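You operate a simulated robot arm through the tools that you are given. There is no shell and no other tool.

Carry out the task below with a simulated robot arm. There is one attempt and no reset: what you move stays moved.

JOB
Clear the red stop and make the line ready again.
Fine: black line knob to OFF first, pull out the red stop button, press RESET till the red lamp is out, then knob back to AUTO; no start. Where these are worked on the way, their far stop is far enough and under half their travel is too little: black line knob.

It is judged by the outcome, as a careful person would: the job done as asked, and still so three seconds after it is handed in. It fails if anything else is knocked over, pushed out of place, dropped, spilled or broken.

ROBOT AND FRAMES
A 6-joint arm with a two-finger gripper, fixed in place. Base frame: the origin is on the floor under the middle of its stand, x ahead of it, y to its left, z up. Readings come in mm, degrees, newtons and seconds.
With the tool pointing down near the work surface it reaches from about 140 to 660 mm from the base axis. Its first joint turns from -66.0 to 66.0 degrees. Payload 2.45 kg.
Tool frame: the origin (TCP) lies between the finger pads and is the grasp point; the fingertips stand 30 mm ahead of it; z points along the fingers, y is the line along which they close. The gripper opens to 106 mm; its body begins 79 mm behind the TCP.
Orientation is that of the tool frame in the base frame, as a unit quaternion [x, y, z, w]. With the fingers straight down and closing along the base's y, the tool's x points along the base's -x, its y along +y and its z along -z.

CONTROLS
- The arm moves only by the tool drive_tool. Its argument "steps" is a list of rows, each a list of 3 entries, a list of its own where there are three numbers: the shift along the tool's x, y, z in mm, then the turn, a rotation vector about the tool's x, y, z in degrees, then the opening, from 0 (shut) to 1 (fully open). In form: [[[tx, ty, tz], [ax, ay, az], jaw], ...]. A call has 1 to 20 rows; each row is the pose to reach, as a shift and turn from the pose commanded when the call began, along the tool's axes at that moment. Rows are played at 5 a second. More than 50 mm and 8.6 degrees between two rows, or a gripper value outside its range, and nothing of the call is played. A pose out of reach is approached as far as the arm can. The call stops where the force on the tool passes 70 N (or 10 N more than at its start, if that is more) or the arm is blocked; 0.2 s more then pass. Each finger travels about 153 mm/s and halts on what it meets, pressing with about 20 N; the grip force reading is that of the motor and also rises with nothing between the fingers. The clock runs only during rows and for 0.2 s after the last one: add rows that repeat a pose to give the fingers time. The reply holds the time, the measured pose of the TCP, the force on the tool along the base axes, the opening and the grip force, in the units named above and with some noise, with the torque about the TCP (base axes, N m) and any sound that the robot's microphone picked up, and new pictures: "views" is both (left out), scene, wrist or none.
- Cameras (640 x 400 px; columns grow to the right, rows downward): "scene" is fixed at [86.1, 441.4, 1418.9]; the picture's right is [-0.41, -0.91, 0.00], its down [-0.39, 0.18, -0.91] and it looks along [0.82, -0.37, -0.43] (base axes); focal length 322 px, centre (320, 200). "wrist" rides on the gripper at [76, -2, -106] in the tool frame; the picture's right is [0.02, 1.00, 0.00], its down [-0.78, 0.02, -0.62] and it looks along [-0.62, 0.01, 0.78] (tool axes); focal length 247 px, centre (320, 200). There is no depth. A picture from a camera that has moved, and an enlarged one, comes with that camera's place and axes in the base frame and with its lens.
- enlarge(camera, box): a new picture of the part [left, top, right, bottom] of that camera's present view, enlarged. It takes no simulated time.
- job_done(): hands the job in; it is judged then, once.

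Places have to be worked out from the pictures, the camera data and where the tool is seen. Open the gripper and draw the arm clear of the work before you hand the job in, unless the task says otherwise.

The tools are called after "Emit:" as a command line: name --argument value ..., lists and objects as JSON in quotes. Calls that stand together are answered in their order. drive_tool: Moves the arm, as the interface text tells. Its arguments: {"type":"object","properties":{"steps":{"type":"array"},"views":{"type":"string","enum":["both","scene","wrist","none"]}},"required":["steps"]} The other tools are called the same way: enlarge (camera, box) takes an enlarged picture of a part of a camera's view; job_done () hands the job in.

At the start:

```text
time_s: 0.0
position: [277.5, 152.4, 1307.7]
ee_rot: [0.0, 1.0, 0.0, 0.001]
wrist_force: [-0.1, -0.1, 0.2]
moment: [-0.03, -0.03, 0.02]
finger_gap: 106.3
gripper_force: 0.1
```

scene: 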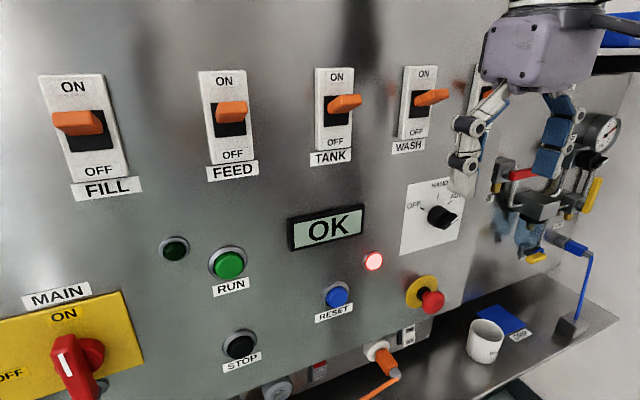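
wrist: 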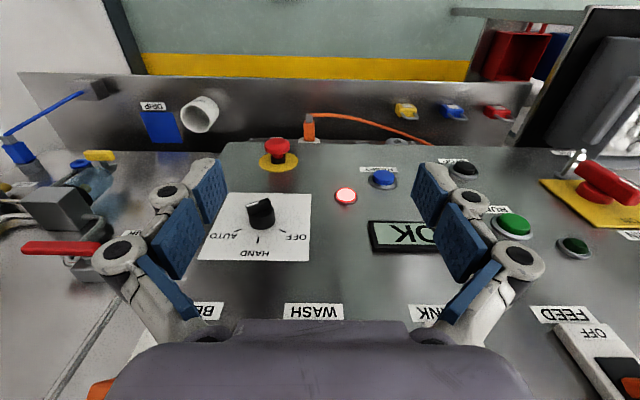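

The panel is vertical ahead of the arm, with the knob, the red stop, the red lamp and the RESET button near its middle. I'll enlarge both views to measure these before moving.

Emit:
enlarge --camera "scene" --box '[300, 160, 480, 330]'

Emit:
enlarge --camera "wrist" --box '[180, 120, 440, 290]'

Emit:
enlarge --camera "scene" --box '[400, 60, 640, 360]'

```text
2.35 times, centred on (390, 245) of scene
camera zoom: at [86.1, 441.4, 1418.9], right [-0.41, -0.91, 0.0], down [-0.39, 0.18, -0.91], along [0.82, -0.37, -0.43], focal length 759 px, centre (155, 94)
```

zoom: 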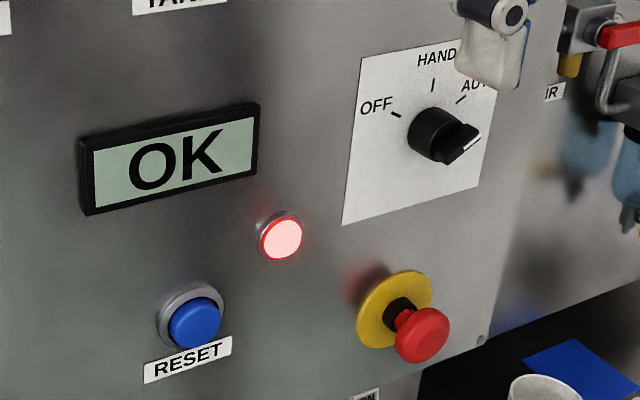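

```text
2.35 times, centred on (310, 205) of wrist
camera zoom: at [200.2, 152.1, 1414.9], right [-0.02, 1.0, 0.0], down [0.78, 0.02, 0.62], along [0.62, 0.01, -0.78], focal length 581 px, centre (344, 188)
```

zoom: 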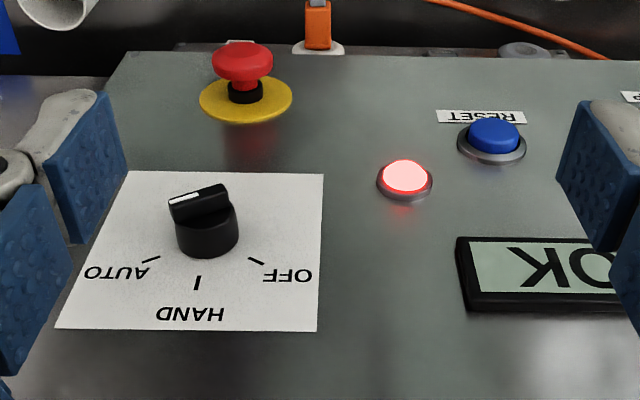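

```text
1.33 times, centred on (520, 210) of scene
camera zoom: at [86.1, 441.4, 1418.9], right [-0.41, -0.91, 0.0], down [-0.39, 0.18, -0.91], along [0.82, -0.37, -0.43], focal length 430 px, centre (53, 187)
```

zoom: 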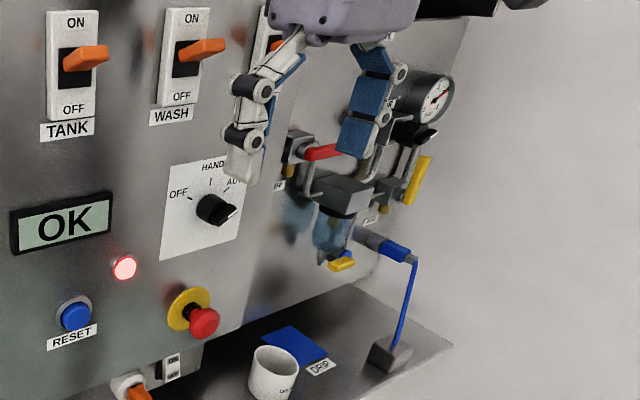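

Triangulating from the two views, I put the panel face at x≈433. The knob axis is at about (y 79, z 1170), with OFF, HAND and AUTO ticks at -60/0/+60° and the knob on AUTO. The red stop head is at about (405, 76, 1002), RESET at about (424, 261, 1069), and the lit lamp at about (429, 196, 1114). I'll pitch the tool to point at the panel while staying well clear of it.

Emit:
drive_tool --steps '[[[-2, -6, 8], [0, -7.5, 0], 1], [[-4, -12, 16], [0, -15, 0], 1], [[-6, -18, 25], [0, -22.5, 0], 1], [[-8, -24, 34], [0, -30, 0], 0.9], [[-10, -30, 43], [0, -37.5, 0], 0.8], [[-12, -37, 52], [0, -45, 0], 0.7], [[-14, -43, 61], [0, -52.5, 0], 0.6], [[-16, -49, 70], [0, -60, 0], 0.5], [[-18, -55, 80], [0, -67.5, 0], 0.5], [[-20, -61, 90], [0, -75, 0], 0.5], [[-22, -67, 99], [0, -82.5, 0], 0.5], [[-24, -73.4, 107.7], [0, -90, 0], 0.5], [[-24, -73.4, 107.7], [0, -90, 0], 0.5]]' --views "both"

```text
time_s: 2.8
position: [322.1, 101.7, 1195.8]
ee_rot: [0.0, 0.706, 0.0, 0.708]
wrist_force: [-0.2, 0.2, 0.0]
moment: [0.0, 0.01, 0.01]
finger_gap: 52.9
gripper_force: 0.1
out of reach, approached as far as the arm can: row 10, 11, 12, 13
camera wrist: at [214.5, 100.9, 1120.7], right [0.0, 1.0, -0.02], down [-0.62, 0.02, 0.78], along [0.78, 0.01, 0.62], focal length 247 px, centre (320, 200)
```

scene: 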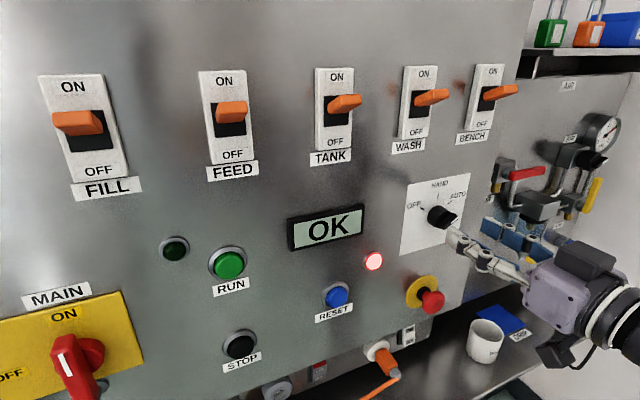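
wrist: 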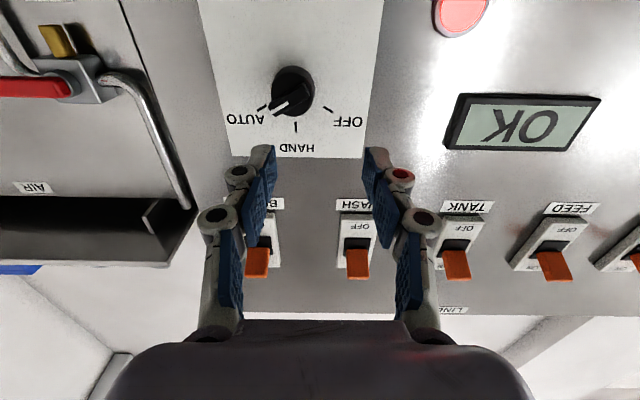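

The arm is now pointing at the panel. The last rows were too close to the base, so it stopped at about (322, 102, 1196). I'll move forward a little to a pose that is certainly in reach, to see which pose counts as commanded, and then look closely at the knob.

Emit:
drive_tool --steps '[[[10, 0, 15], [0, 0, 0], 0.5], [[20, 0, 30], [0, 0, 0], 0.5], [[29.5, 0, 43.5], [0, 0, 0], 0.5], [[29.5, 0, 43.5], [0, 0, 0], 0.5]]' --views "both"

Emit:
enlarge --camera "scene" --box '[390, 170, 490, 250]'

Emit:
enlarge --camera "wrist" --box '[200, 20, 400, 160]'

```text
time_s: 3.8
position: [365.5, 102.4, 1167.3]
ee_rot: [0.0, 0.707, 0.0, 0.707]
wrist_force: [0.4, -0.2, -0.1]
moment: [0.0, 0.0, 0.01]
finger_gap: 53.0
gripper_force: 0.0
camera wrist: at [258.1, 101.8, 1091.3], right [0.0, 1.0, -0.02], down [-0.62, 0.02, 0.78], along [0.78, 0.01, 0.62], focal length 247 px, centre (320, 200)
```

scene: 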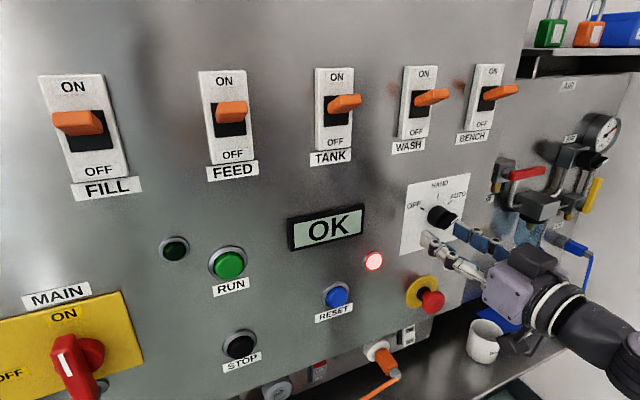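
wrist: 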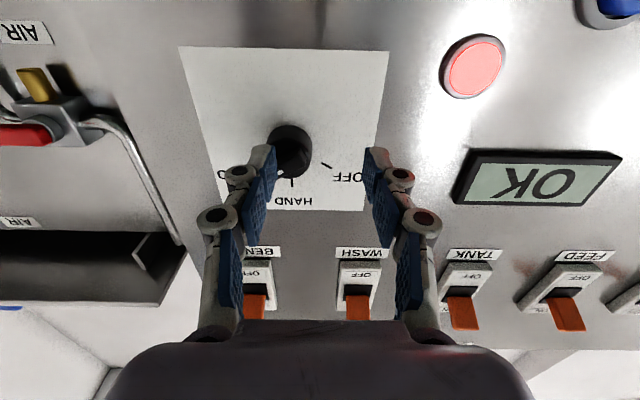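

```text
5.00 times, centred on (440, 210) of scene
camera zoom: at [86.1, 441.4, 1418.9], right [-0.41, -0.91, 0.0], down [-0.39, 0.18, -0.91], along [0.82, -0.37, -0.43], focal length 1613 px, centre (-280, 150)
```

zoom: 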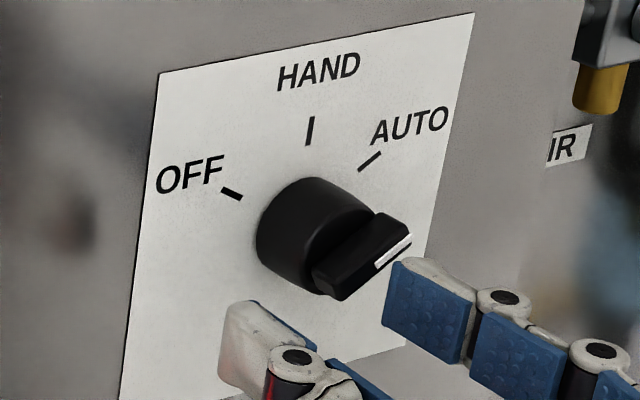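

```text
2.86 times, centred on (300, 90) of wrist
camera zoom: at [258.1, 101.8, 1091.3], right [0.0, 1.0, -0.02], down [-0.62, 0.02, 0.78], along [0.78, 0.01, 0.62], focal length 706 px, centre (377, 514)
```

zoom: 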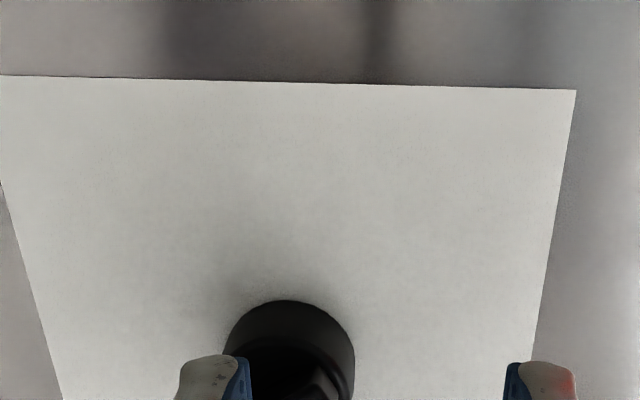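

The move started from the measured pose, and the tool is now at (365.5, 102.4, 1167.3). I need a closer look at the knob's bar to judge its thickness and depth before gripping.

Emit:
enlarge --camera "scene" --box '[420, 195, 470, 235]'

Emit:
enlarge --camera "wrist" --box '[240, 100, 340, 200]'

```text
10.00 times, centred on (445, 215) of scene
camera zoom: at [86.1, 441.4, 1418.9], right [-0.41, -0.91, 0.0], down [-0.39, 0.18, -0.91], along [0.82, -0.37, -0.43], focal length 3225 px, centre (-930, 50)
```

zoom: 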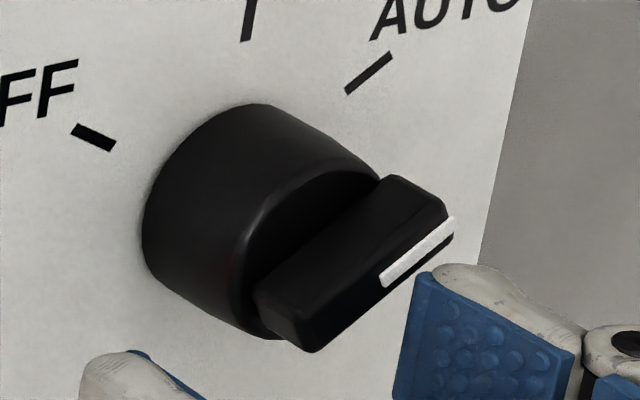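

```text
4.00 times, centred on (290, 150) of wrist
camera zoom: at [258.1, 101.8, 1091.3], right [0.0, 1.0, -0.02], down [-0.62, 0.02, 0.78], along [0.78, 0.01, 0.62], focal length 988 px, centre (440, 400)
```

zoom: 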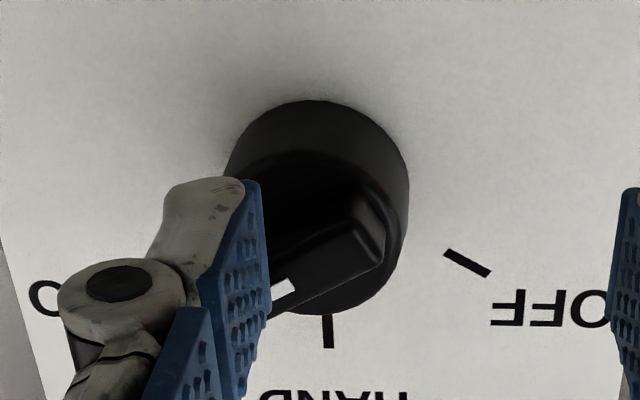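

With more exact camera axes the knob axis comes out at about (y 80, z 1175.5), with the bar's front at x≈400 and its base at x≈410. I'll stay short of the knob, centre the tool on its axis and roll +60°, so that the fingers straddle the bar as it stands at AUTO.

Emit:
drive_tool --steps '[[[-1, -3, -1], [0, 0, 7.5], 0.5], [[-2, -6, -2], [0, 0, 15], 0.5], [[-3, -9, -3], [0, 0, 22.5], 0.5], [[-4, -12, -4], [0, 0, 30], 0.5], [[-5, -15, -5], [0, 0, 37.5], 0.45], [[-6, -18, -5.5], [0, 0, 45], 0.45], [[-7, -20, -5.5], [0, 0, 52.5], 0.4], [[-8.2, -22.4, -5.5], [0, 0, 60], 0.4], [[-8.2, -22.4, -5.5], [0, 0, 60], 0.4]]' --views "both"

Emit:
enlarge --camera "scene" --box '[410, 180, 490, 240]'

Emit:
enlarge --camera "wrist" --box '[220, 100, 420, 225]'

```text
time_s: 5.8
position: [360.7, 80.4, 1175.8]
ee_rot: [0.354, 0.612, 0.354, 0.613]
wrist_force: [0.7, -0.1, -0.2]
moment: [0.0, 0.0, 0.01]
finger_gap: 42.2
gripper_force: 0.1
camera wrist: at [252.7, 146.0, 1137.3], right [0.0, 0.52, 0.86], down [-0.62, -0.67, 0.4], along [0.78, -0.53, 0.32], focal length 247 px, centre (320, 200)
```

scene: 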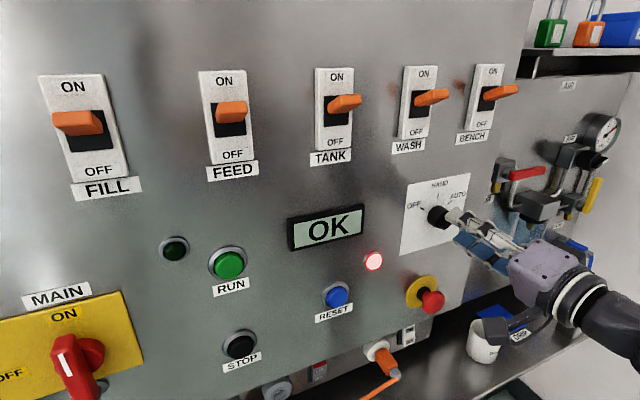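
wrist: 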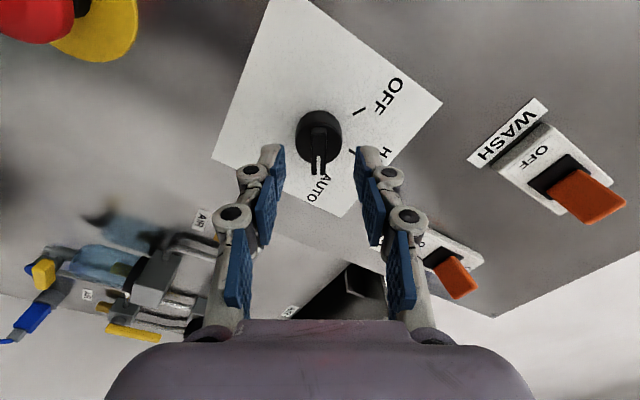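

```text
6.67 times, centred on (450, 210) of scene
camera zoom: at [86.1, 441.4, 1418.9], right [-0.41, -0.91, 0.0], down [-0.39, 0.18, -0.91], along [0.82, -0.37, -0.43], focal length 2150 px, centre (-547, 133)
```

zoom: 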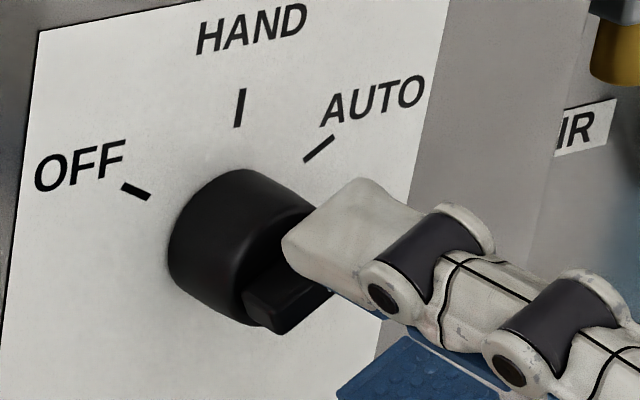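

```text
3.20 times, centred on (320, 162) of wrist
camera zoom: at [252.7, 146.0, 1137.3], right [0.0, 0.52, 0.86], down [-0.62, -0.67, 0.4], along [0.78, -0.53, 0.32], focal length 790 px, centre (320, 320)
```

zoom: 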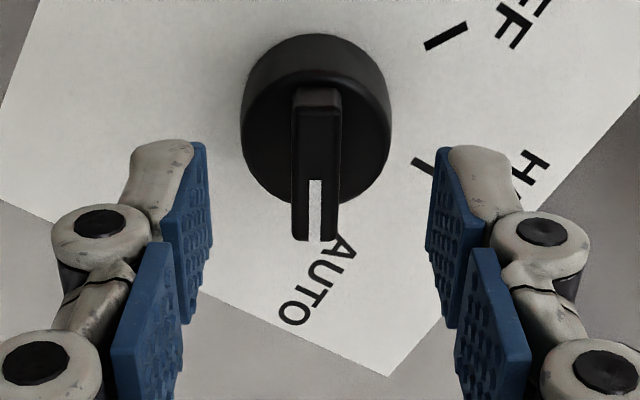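

The wrist view shows the bar vertical and midway between the pads, so roll and centring are good. I'll advance 15 mm so the tips straddle the bar just short of the knob body, then check.

Emit:
drive_tool --steps '[[[0, 0, 5], [0, 0, 0], 0.4], [[0, 0, 10], [0, 0, 0], 0.36], [[0, 0, 15], [0, 0, 0], 0.32], [[0, 0, 15], [0, 0, 0], 0.32]]' --views "both"

Emit:
enlarge --camera "wrist" --box '[240, 100, 400, 200]'

Emit:
enlarge --camera "scene" --box '[410, 180, 490, 240]'

```text
time_s: 6.8
position: [374.1, 80.8, 1175.5]
ee_rot: [0.354, 0.612, 0.353, 0.613]
wrist_force: [-0.1, -0.1, -0.1]
moment: [0.01, -0.02, -0.02]
finger_gap: 33.7
gripper_force: 0.0
camera wrist: at [267.0, 146.3, 1136.4], right [0.0, 0.52, 0.86], down [-0.62, -0.67, 0.41], along [0.78, -0.53, 0.32], focal length 247 px, centre (320, 200)
```

scene: 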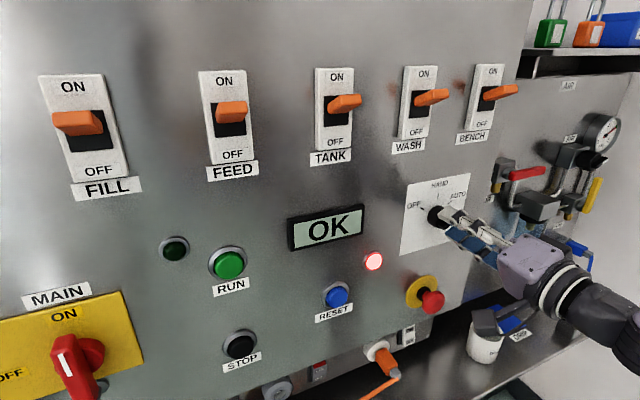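
wrist: 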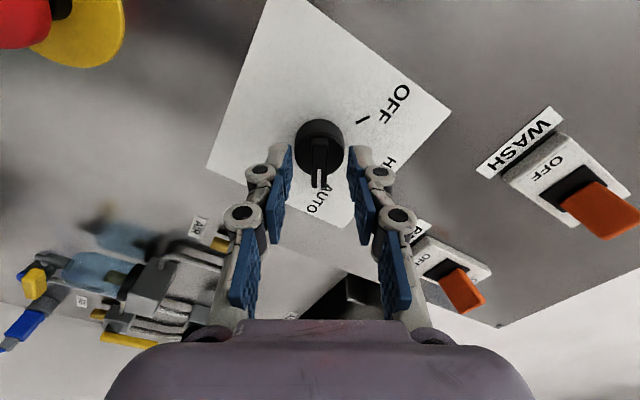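

```text
4.00 times, centred on (320, 150) of wrist
camera zoom: at [267.0, 146.3, 1136.4], right [0.0, 0.52, 0.86], down [-0.62, -0.67, 0.41], along [0.78, -0.53, 0.32], focal length 988 px, centre (320, 400)
```

zoom: 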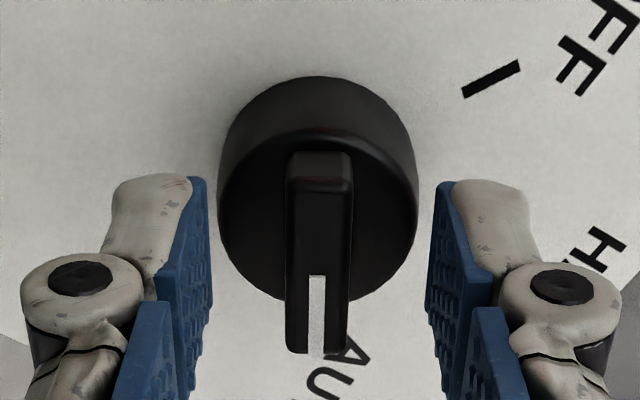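

```text
6.67 times, centred on (450, 210) of scene
camera zoom: at [86.1, 441.4, 1418.9], right [-0.41, -0.91, 0.0], down [-0.39, 0.18, -0.91], along [0.82, -0.37, -0.43], focal length 2150 px, centre (-547, 133)
```

zoom: 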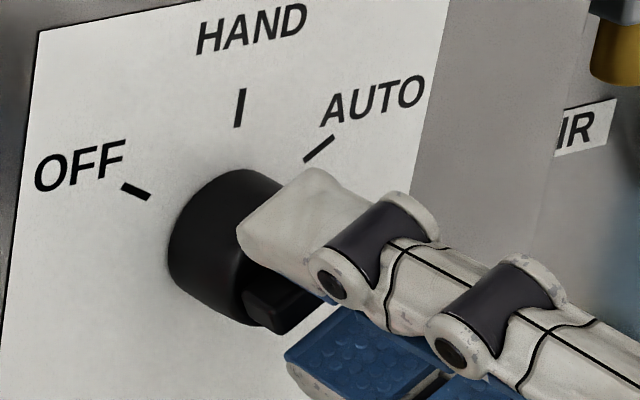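

The fingers straddle the bar, centred, with tips at x≈404. I'll go 4 mm further in small steps, watching the force, and then close on the bar.

Emit:
drive_tool --steps '[[[0, 0, 1.5], [0, 0, 0], 0.3], [[0, 0, 3], [0, 0, 0], 0.28], [[0, 0, 4], [0, 0, 0], 0.26], [[0, 0, 4], [0, 0, 0], 0.26]]' --views "wrist"

Emit:
enlarge --camera "wrist" --box '[260, 110, 380, 200]'

Emit:
enlarge --camera "scene" --box '[410, 185, 480, 235]'

```text
time_s: 7.8
position: [377.5, 79.0, 1175.4]
ee_rot: [0.353, 0.612, 0.354, 0.613]
wrist_force: [-0.1, 0.4, 0.1]
moment: [-0.02, 0.01, 0.01]
finger_gap: 27.3
gripper_force: 0.0
camera wrist: at [270.9, 145.8, 1137.0], right [0.0, 0.52, 0.86], down [-0.62, -0.67, 0.41], along [0.78, -0.53, 0.32], focal length 247 px, centre (320, 200)
```

wrist: 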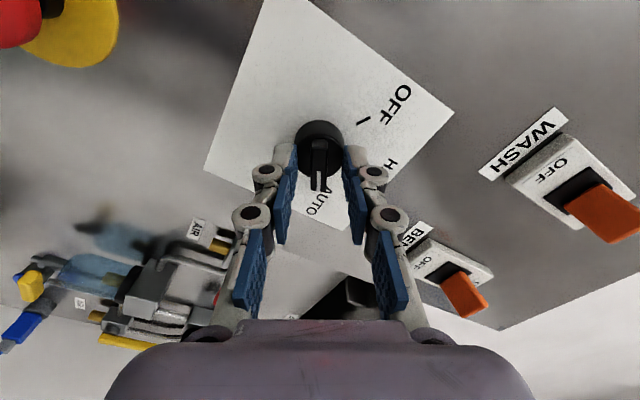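

```text
4.44 times, centred on (320, 155) of wrist
camera zoom: at [270.9, 145.8, 1137.0], right [0.0, 0.52, 0.86], down [-0.62, -0.67, 0.41], along [0.78, -0.53, 0.32], focal length 1098 px, centre (320, 400)
```

zoom: 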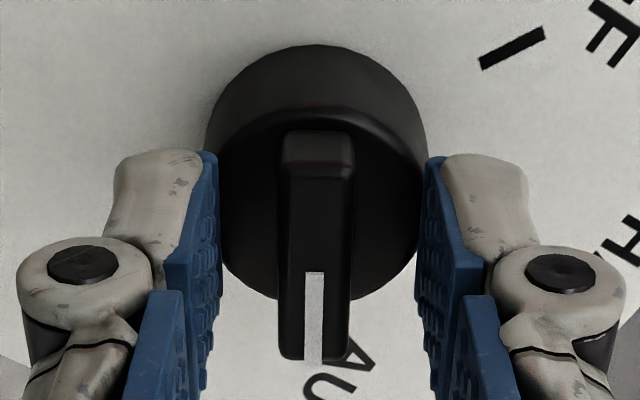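

```text
8.00 times, centred on (445, 210) of scene
camera zoom: at [86.1, 441.4, 1418.9], right [-0.41, -0.91, 0.0], down [-0.39, 0.18, -0.91], along [0.82, -0.37, -0.43], focal length 2580 px, centre (-680, 120)
```

zoom: 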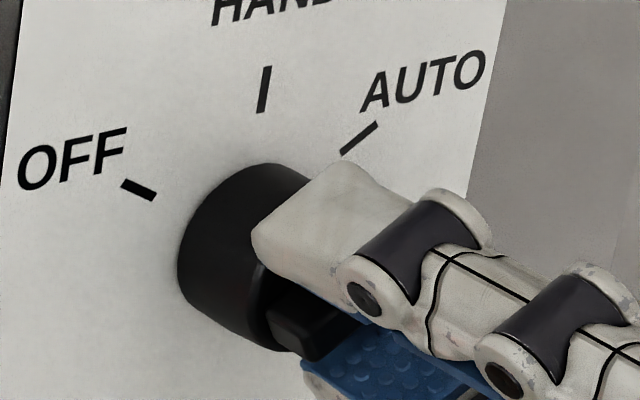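

There is no contact force and the tips sit beside the bar just in front of the body. Now I'll close the fingers on the bar.

Emit:
drive_tool --steps '[[[0, 0, 0], [0, 0, 0], 0.16], [[0, 0, 0], [0, 0, 0], 0.08], [[0, 0, 0], [0, 0, 0], 0], [[0, 0, 0], [0, 0, 0], 0]]' --views "wrist"

Emit:
enlarge --camera "wrist" --box '[260, 110, 380, 200]'

```text
time_s: 8.8
position: [378.3, 78.2, 1175.1]
ee_rot: [0.355, 0.612, 0.353, 0.612]
wrist_force: [3.0, -1.9, -12.3]
moment: [0.0, 0.29, -0.2]
finger_gap: 9.7
gripper_force: 36.8
camera wrist: at [270.9, 145.5, 1136.7], right [0.0, 0.52, 0.86], down [-0.62, -0.67, 0.41], along [0.78, -0.53, 0.32], focal length 247 px, centre (320, 200)
```

wrist: 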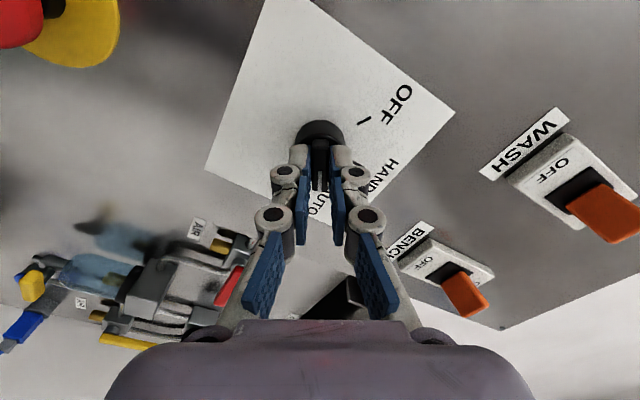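

```text
4.44 times, centred on (320, 155) of wrist
camera zoom: at [270.9, 145.5, 1136.7], right [0.0, 0.52, 0.86], down [-0.62, -0.67, 0.41], along [0.78, -0.53, 0.32], focal length 1098 px, centre (320, 400)
```

zoom: 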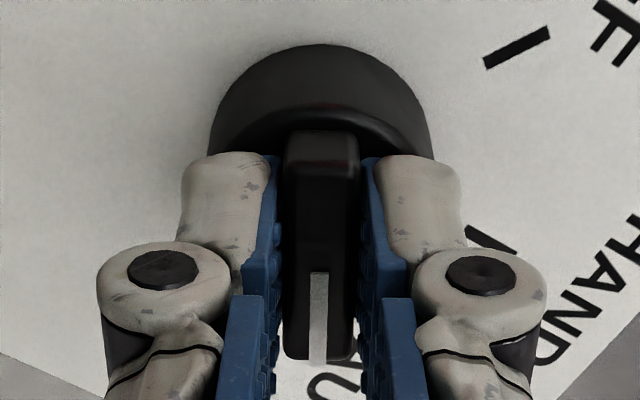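

The bar is gripped (gap 9.7 mm), with about 12 N of side force along the closing line, so the tool is roughly a millimetre off. I'll shift slightly to relieve that, then start turning towards OFF.

Emit:
drive_tool --steps '[[[0, -0.8, 0], [0, 0, 0], 0], [[0, -0.8, 0], [0, 0, -4], 0], [[0, -0.8, 0], [0, 0, -8], 0], [[0, -0.8, 0], [0, 0, -12], 0], [[0, -0.8, 0], [0, 0, -16], 0], [[0, -0.8, 0], [0, 0, -20], 0]]' --views "both"

Emit:
enlarge --camera "scene" --box '[410, 185, 480, 235]'

Emit:
enlarge --camera "wrist" --box '[260, 110, 380, 200]'

```text
time_s: 10.2
position: [378.1, 78.7, 1175.9]
ee_rot: [0.241, 0.664, 0.241, 0.666]
wrist_force: [-22.0, -2.9, 7.2]
moment: [-0.01, -0.69, -0.44]
finger_gap: 9.6
gripper_force: 37.5
camera wrist: at [271.0, 128.0, 1116.6], right [0.0, 0.78, 0.62], down [-0.62, -0.49, 0.61], along [0.78, -0.39, 0.49], focal length 247 px, centre (320, 200)
```

scene: 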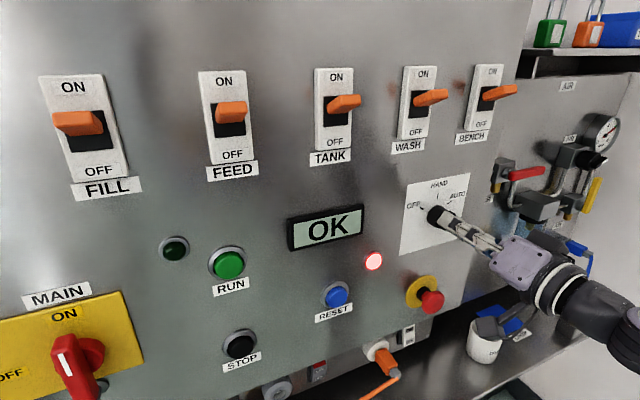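
wrist: 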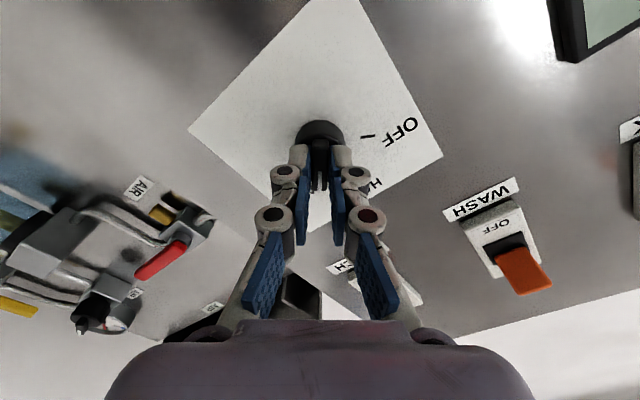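

```text
8.00 times, centred on (445, 210) of scene
camera zoom: at [85.3, 441.3, 1419.0], right [-0.41, -0.91, 0.0], down [-0.39, 0.18, -0.91], along [0.82, -0.37, -0.42], focal length 2580 px, centre (-680, 120)
```

zoom: 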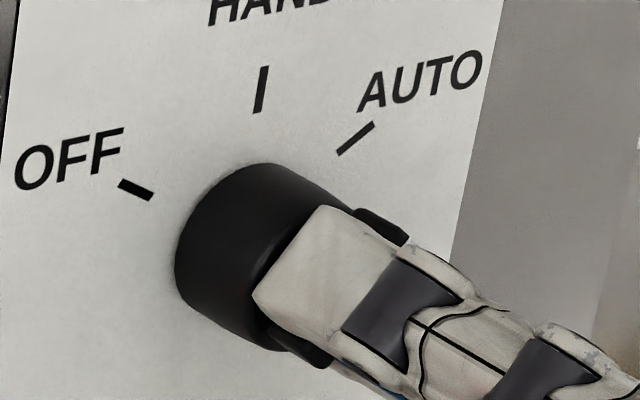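

```text
4.44 times, centred on (320, 155) of wrist
camera zoom: at [271.0, 128.0, 1116.6], right [0.0, 0.78, 0.62], down [-0.62, -0.49, 0.61], along [0.78, -0.39, 0.49], focal length 1098 px, centre (320, 400)
```

zoom: 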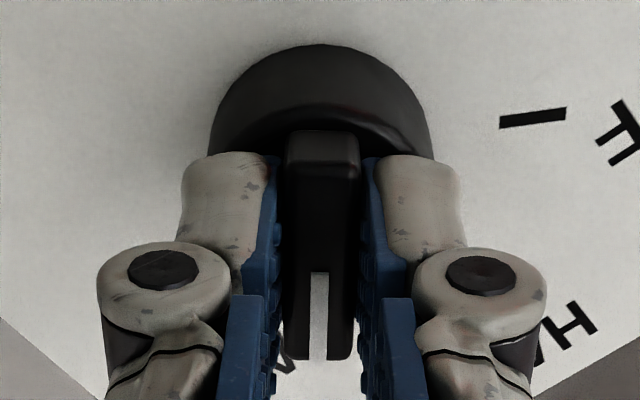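

The knob turns with the gripper, and there is about 22 N of push on the tips. I'll back off half a millimetre and continue turning towards OFF.

Emit:
drive_tool --steps '[[[0, 0, -0.6], [0, 0, -3], 0], [[0, 0, -0.6], [0, 0, -8], 0], [[0, 0, -0.6], [0, 0, -13], 0], [[0, 0, -0.6], [0, 0, -18], 0], [[0, 0, -0.6], [0, 0, -23], 0], [[0, 0, -0.6], [0, 0, -28], 0], [[0, 0, -0.6], [0, 0, -33], 0], [[0, 0, -0.6], [0, 0, -38], 0], [[0, 0, -0.6], [0, 0, -43], 0], [[0, 0, -0.6], [0, 0, -48], 0]]' --views "both"

Emit:
enlarge --camera "wrist" --box '[260, 110, 380, 200]'

```text
time_s: 12.4
position: [379.0, 79.2, 1176.5]
ee_rot: [-0.05, 0.705, -0.051, 0.706]
wrist_force: [-5.5, 7.6, -7.4]
moment: [0.02, -0.65, 0.3]
finger_gap: 9.6
gripper_force: 36.9
camera wrist: at [271.0, 68.5, 1101.2], right [0.0, 0.99, -0.16], down [-0.62, 0.13, 0.77], along [0.78, 0.1, 0.61], focal length 247 px, centre (320, 200)
```

scene: 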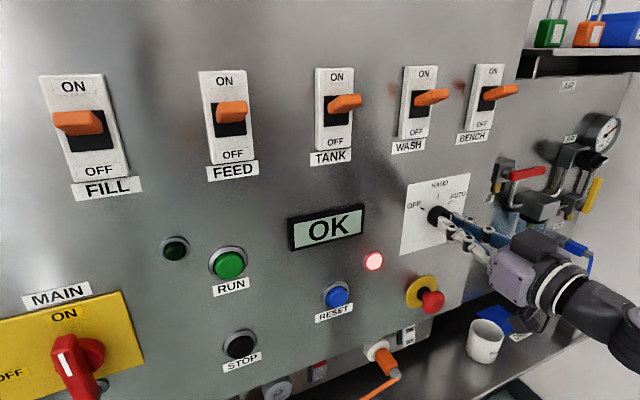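
wrist: 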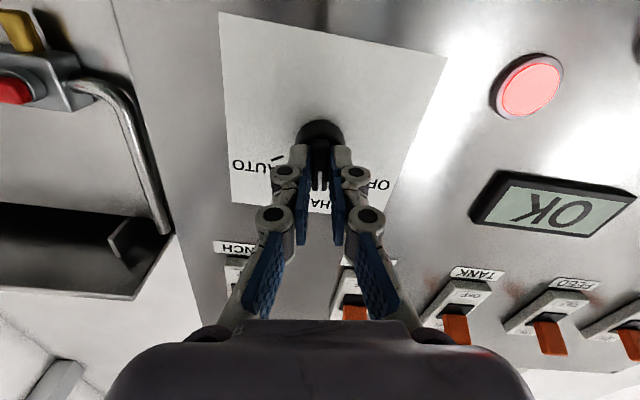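

```text
4.44 times, centred on (320, 155) of wrist
camera zoom: at [271.0, 68.5, 1101.2], right [0.0, 0.99, -0.16], down [-0.62, 0.13, 0.77], along [0.78, 0.1, 0.61], focal length 1098 px, centre (320, 400)
```

zoom: 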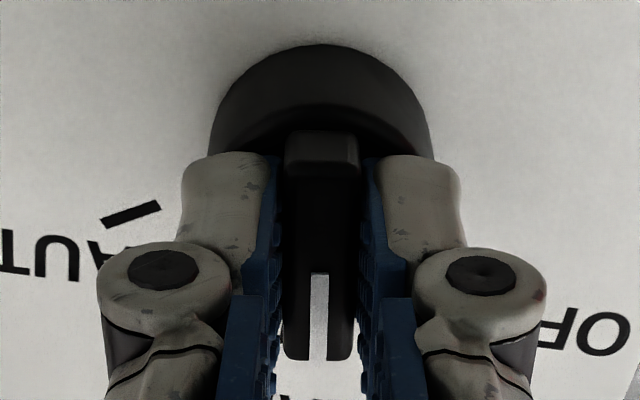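

The knob is just past HAND with low forces. I'll continue about 52° more to OFF.

Emit:
drive_tool --steps '[[[0, 0, 0], [0, 0, -5], 0], [[0, 0, 0], [0, 0, -10], 0], [[0, 0, 0], [0, 0, -15], 0], [[0, 0, 0], [0, 0, -20], 0], [[0, 0, 0], [0, 0, -25], 0], [[0, 0, 0], [0, 0, -30], 0], [[0, 0, 0], [0, 0, -35], 0], [[0, 0, 0], [0, 0, -40], 0], [[0, 0, 0], [0, 0, -45], 0], [[0, 0, 0], [0, 0, -49], 0], [[0, 0, 0], [0, 0, -52], 0], [[0, 0, 0], [0, 0, -52], 0]]' --views "both"

Emit:
enlarge --camera "wrist" --box '[260, 110, 380, 200]'

Emit:
enlarge --camera "scene" --box '[410, 185, 480, 235]'

```text
time_s: 15.0
position: [378.3, 80.8, 1175.0]
ee_rot: [-0.355, 0.611, -0.353, 0.613]
wrist_force: [3.2, 19.2, -4.0]
moment: [0.02, 0.45, -0.13]
finger_gap: 9.8
gripper_force: 37.5
camera wrist: at [271.3, 14.1, 1139.5], right [0.0, 0.48, -0.88], down [-0.62, 0.68, 0.38], along [0.78, 0.55, 0.3], focal length 247 px, centre (320, 200)
```

scene: 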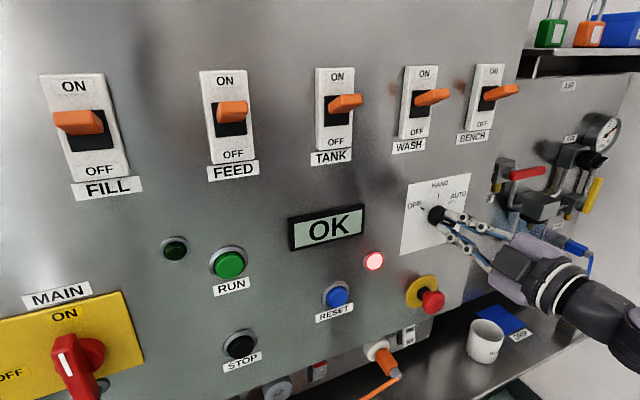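
wrist: 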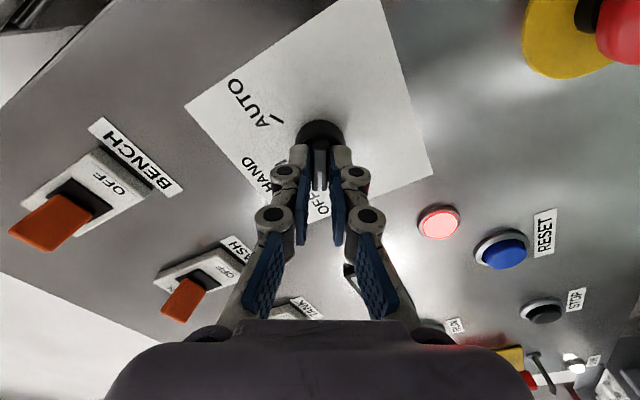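

```text
4.44 times, centred on (320, 155) of wrist
camera zoom: at [271.3, 14.1, 1139.5], right [0.0, 0.48, -0.88], down [-0.62, 0.68, 0.38], along [0.78, 0.55, 0.3], focal length 1098 px, centre (320, 400)
```

zoom: 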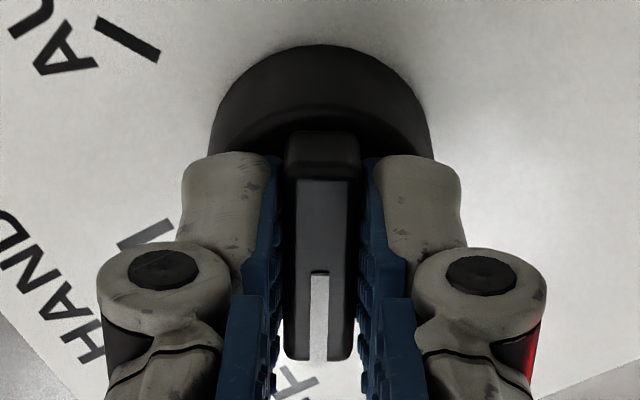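

```text
8.00 times, centred on (445, 210) of scene
camera zoom: at [86.3, 442.1, 1418.7], right [-0.41, -0.91, 0.0], down [-0.39, 0.18, -0.91], along [0.82, -0.37, -0.43], focal length 2580 px, centre (-680, 120)
```

zoom: 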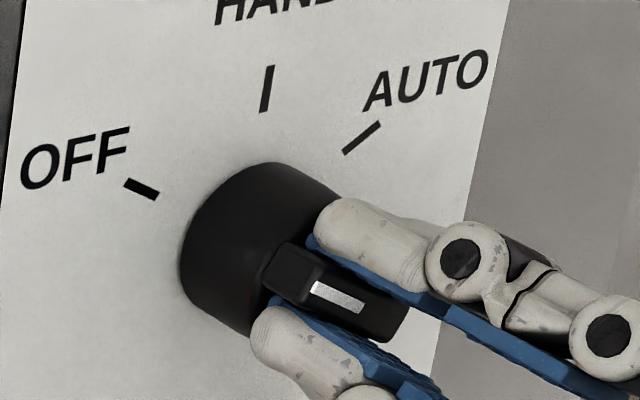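

The stripe now points at the OFF tick and the torque is small. I'll add a few degrees to make sure it is seated at the OFF end, watching the moment.

Emit:
drive_tool --steps '[[[0, 0.5, 0], [0, 0, -2], 0], [[0, 0.5, 0], [0, 0, -4], 0], [[0, 0.5, 0], [0, 0, -4], 0]]' --views "none"

Emit:
enlarge --camera "wrist" --box '[260, 110, 380, 200]'

```text
time_s: 15.8
position: [377.6, 81.2, 1175.6]
ee_rot: [-0.376, 0.599, -0.375, 0.6]
wrist_force: [4.2, 16.2, 2.4]
moment: [0.86, -0.18, 0.58]
finger_gap: 9.8
gripper_force: 37.4
```

```text
4.44 times, centred on (320, 155) of wrist
camera zoom: at [271.3, 11.7, 1144.0], right [0.0, 0.42, -0.91], down [-0.62, 0.71, 0.33], along [0.78, 0.57, 0.26], focal length 1098 px, centre (320, 400)
```

zoom: 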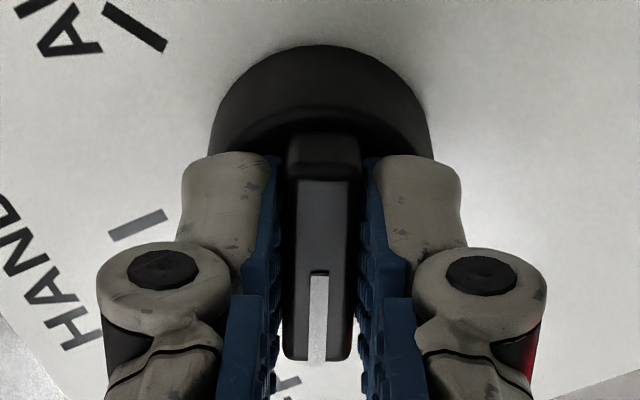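

The moment rose to 0.86 N·m, so the knob is on its OFF end stop. I'll undo the last few degrees, open the fingers and draw straight back.

Emit:
drive_tool --steps '[[[0, 0, 0], [0, 0, 3.5], 0], [[0, 0, 0], [0, 0, 3.5], 0.15], [[0, 0, 0], [0, 0, 3.5], 0.3], [[0, 0, 0], [0, 0, 3.5], 0.35], [[0, 0, -10], [0, 0, 3.5], 0.35], [[0, 0, -20], [0, 0, 3.5], 0.35], [[0, 0, -20], [0, 0, 3.5], 0.35]]' --views "both"

Emit:
enlarge --camera "wrist" --box '[220, 60, 420, 200]'

Emit:
enlarge --camera "scene" --box '[400, 170, 480, 235]'

Emit:
enlarge --camera "scene" --box '[380, 260, 460, 320]'

```text
time_s: 17.4
position: [358.8, 78.2, 1175.6]
ee_rot: [-0.356, 0.61, -0.357, 0.611]
wrist_force: [-0.3, -1.1, 0.0]
moment: [0.0, 0.0, -0.01]
finger_gap: 37.1
gripper_force: 0.1
camera wrist: at [250.9, 12.3, 1139.1], right [0.0, 0.47, -0.88], down [-0.62, 0.69, 0.37], along [0.78, 0.55, 0.3], focal length 247 px, centre (320, 200)
```

scene: 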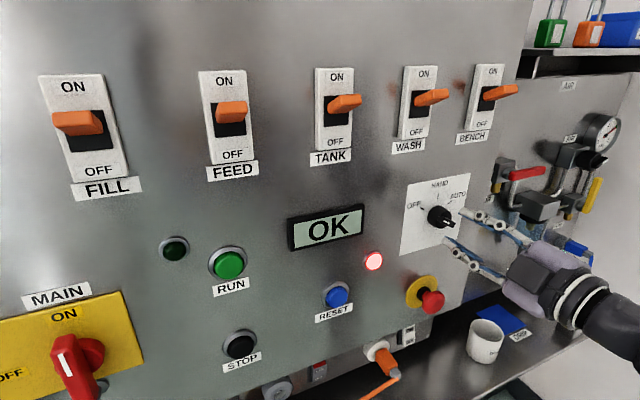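
wrist: 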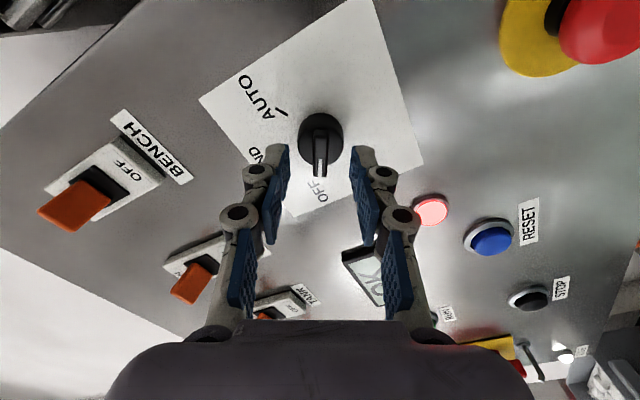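

```text
2.86 times, centred on (320, 130) of wrist
camera zoom: at [250.9, 12.3, 1139.1], right [0.0, 0.47, -0.88], down [-0.62, 0.69, 0.37], along [0.78, 0.55, 0.3], focal length 706 px, centre (320, 400)
```

zoom: 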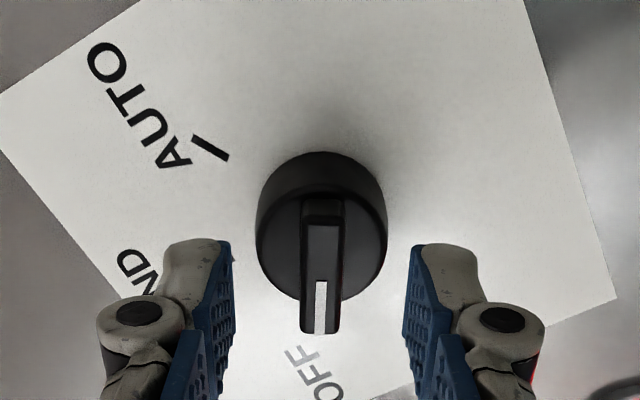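

```text
6.15 times, centred on (440, 202) of scene
camera zoom: at [86.1, 441.4, 1418.9], right [-0.41, -0.91, 0.0], down [-0.39, 0.18, -0.91], along [0.82, -0.37, -0.43], focal length 1985 px, centre (-418, 185)
```

zoom: 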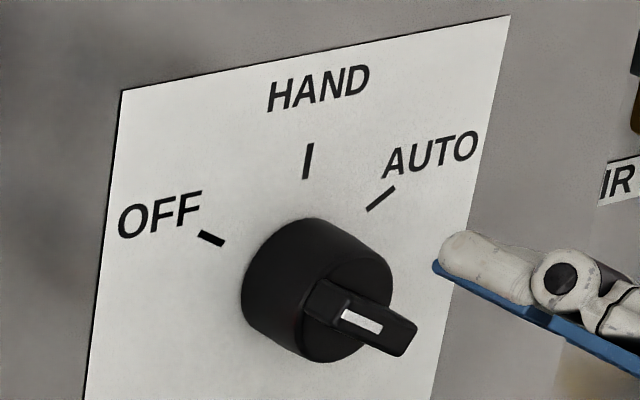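

```text
6.67 times, centred on (420, 290) of scene
camera zoom: at [86.1, 441.4, 1418.9], right [-0.41, -0.91, 0.0], down [-0.39, 0.18, -0.91], along [0.82, -0.37, -0.43], focal length 2150 px, centre (-347, -400)
```

zoom: 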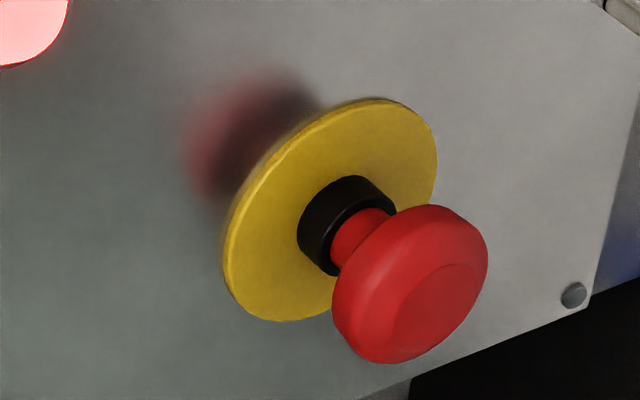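

The knob stands at OFF. The red stop's head spans about x 395–410 on an axis near (y 77, z 1011). I'll back off slightly, unroll and move down in front of it with the fingers opening to about 70 mm.

Emit:
drive_tool --steps '[[[0, 0, -4], [0, 0, 0], 0.35], [[8.2, 14.3, -8.8], [0, 0, 6.05], 0.4], [[16.4, 28.5, -8.8], [0, 0, 12.1], 0.45], [[24.6, 42.8, -8.8], [0, 0, 18.15], 0.5], [[32.8, 57.1, -8.8], [0, 0, 24.2], 0.55], [[41, 71.3, -8.8], [0, 0, 30.25], 0.6], [[49.3, 85.6, -8.8], [0, 0, 36.3], 0.66], [[57.5, 99.9, -8.8], [0, 0, 42.35], 0.66], [[65.7, 114.2, -8.8], [0, 0, 48.4], 0.66], [[73.9, 128.4, -8.8], [0, 0, 54.45], 0.66], [[82.1, 142.7, -8.8], [0, 0, 60.5], 0.66], [[82.1, 142.7, -8.8], [0, 0, 60.5], 0.66]]' --views "both"

Emit:
enlarge --camera "wrist" --box '[220, 60, 420, 200]'

Emit:
enlarge --camera "scene" --box '[380, 250, 480, 325]'

```text
time_s: 20.0
position: [365.8, 85.6, 1075.1]
ee_rot: [0.001, 0.707, 0.001, 0.707]
wrist_force: [0.2, 0.4, 0.5]
moment: [0.02, -0.02, 0.01]
finger_gap: 70.0
gripper_force: 0.1
out of reach, approached as far as the arm can: row 8, 9, 10, 11, 12
camera wrist: at [258.8, 85.7, 999.8], right [0.0, 1.0, -0.02], down [-0.62, 0.02, 0.78], along [0.78, 0.01, 0.62], focal length 247 px, centre (320, 200)
```

scene: 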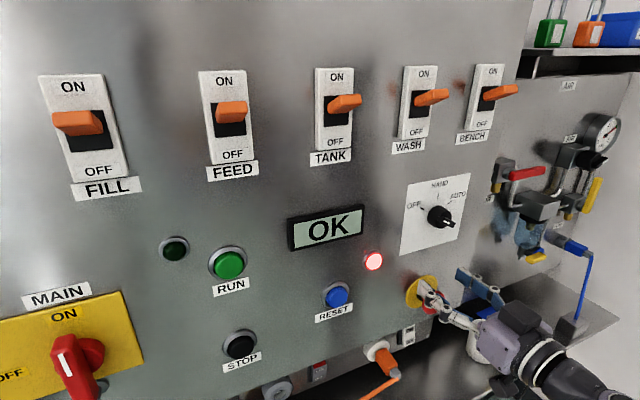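
wrist: 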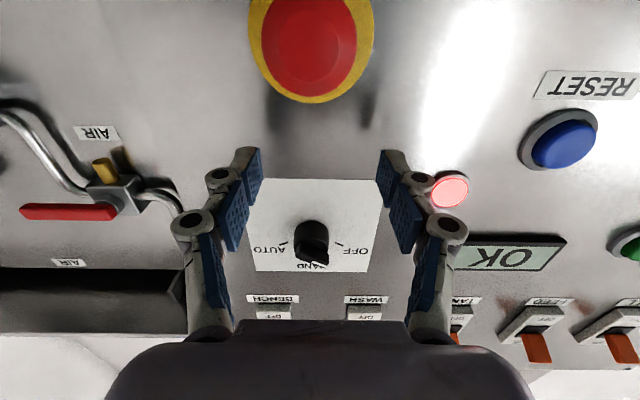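

```text
2.86 times, centred on (320, 130) of wrist
camera zoom: at [258.8, 85.7, 999.8], right [0.0, 1.0, -0.02], down [-0.62, 0.02, 0.78], along [0.78, 0.01, 0.62], focal length 706 px, centre (320, 400)
```

zoom: 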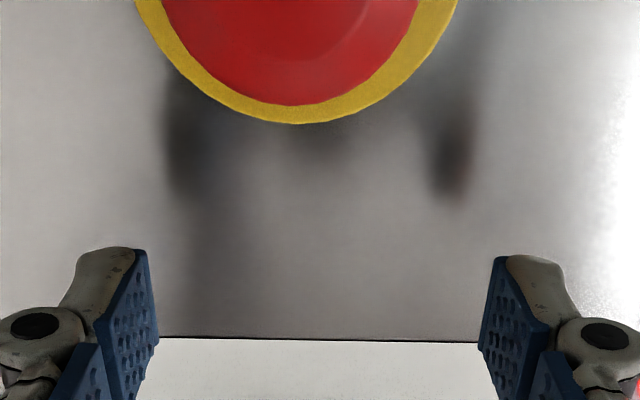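

```text
5.33 times, centred on (430, 288) of scene
camera zoom: at [86.1, 441.4, 1418.9], right [-0.41, -0.91, 0.0], down [-0.39, 0.18, -0.91], along [0.82, -0.37, -0.43], focal length 1720 px, centre (-267, -267)
```

zoom: 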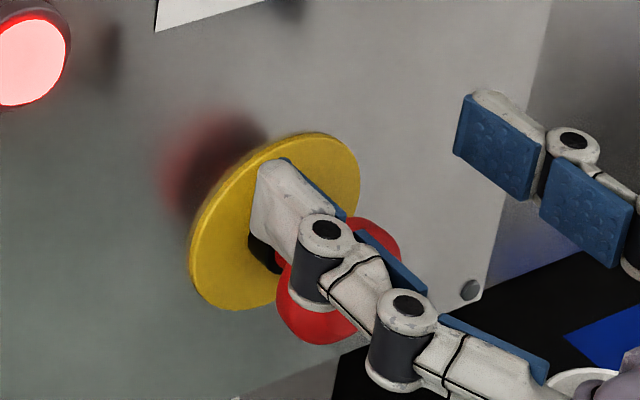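

A level tool can't go this low so close in; the arm stopped at (366, 86, 1075). A downward tilt puts the wrist higher and further forward, so I'll tilt the tool about 35° here, above and in front of the stop, and come at its head from there.

Emit:
drive_tool --steps '[[[0, -1, -1], [0, 6, 0], 0.66], [[2, -2, -2], [0, 12, 0], 0.66], [[5, -3, -3], [0, 18, 0], 0.66], [[8, -4, -4], [0, 24, 0], 0.66], [[11, -5, -5], [0, 30, 0], 0.66], [[15, -6, -6], [0, 35, 0], 0.66], [[15, -6, -6], [0, 35, 0], 0.66]]' --views "both"

Emit:
enlarge --camera "scene" --box '[380, 250, 480, 325]'

```text
time_s: 21.6
position: [340.9, 69.7, 1056.9]
ee_rot: [0.0, 0.887, 0.0, 0.462]
wrist_force: [0.1, -0.5, -0.2]
moment: [0.02, 0.03, 0.0]
finger_gap: 69.9
gripper_force: 0.0
camera wrist: at [208.9, 68.9, 1055.6], right [-0.01, 1.0, -0.02], down [-0.06, 0.02, 1.0], along [1.0, 0.01, 0.06], focal length 247 px, centre (320, 200)
```

scene: 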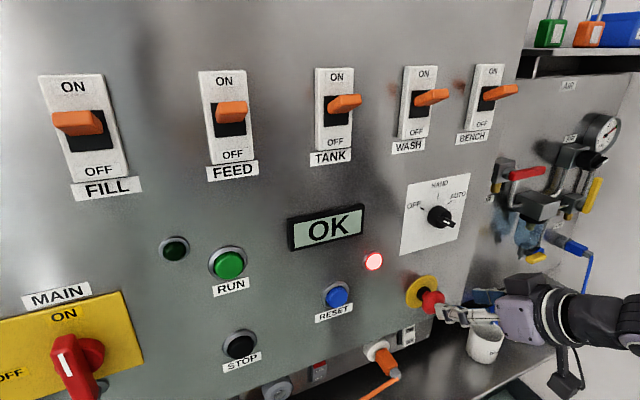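
wrist: 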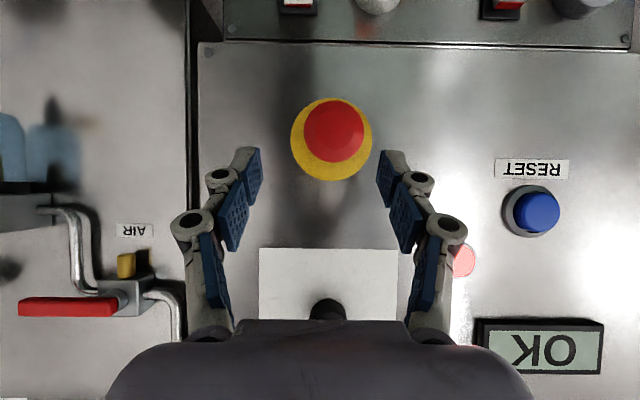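

```text
5.33 times, centred on (430, 288) of scene
camera zoom: at [86.1, 441.4, 1418.9], right [-0.41, -0.91, 0.0], down [-0.39, 0.18, -0.91], along [0.82, -0.37, -0.43], focal length 1720 px, centre (-267, -267)
```

zoom: 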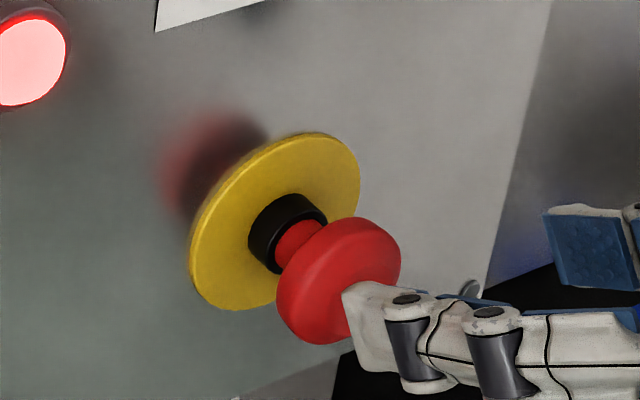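

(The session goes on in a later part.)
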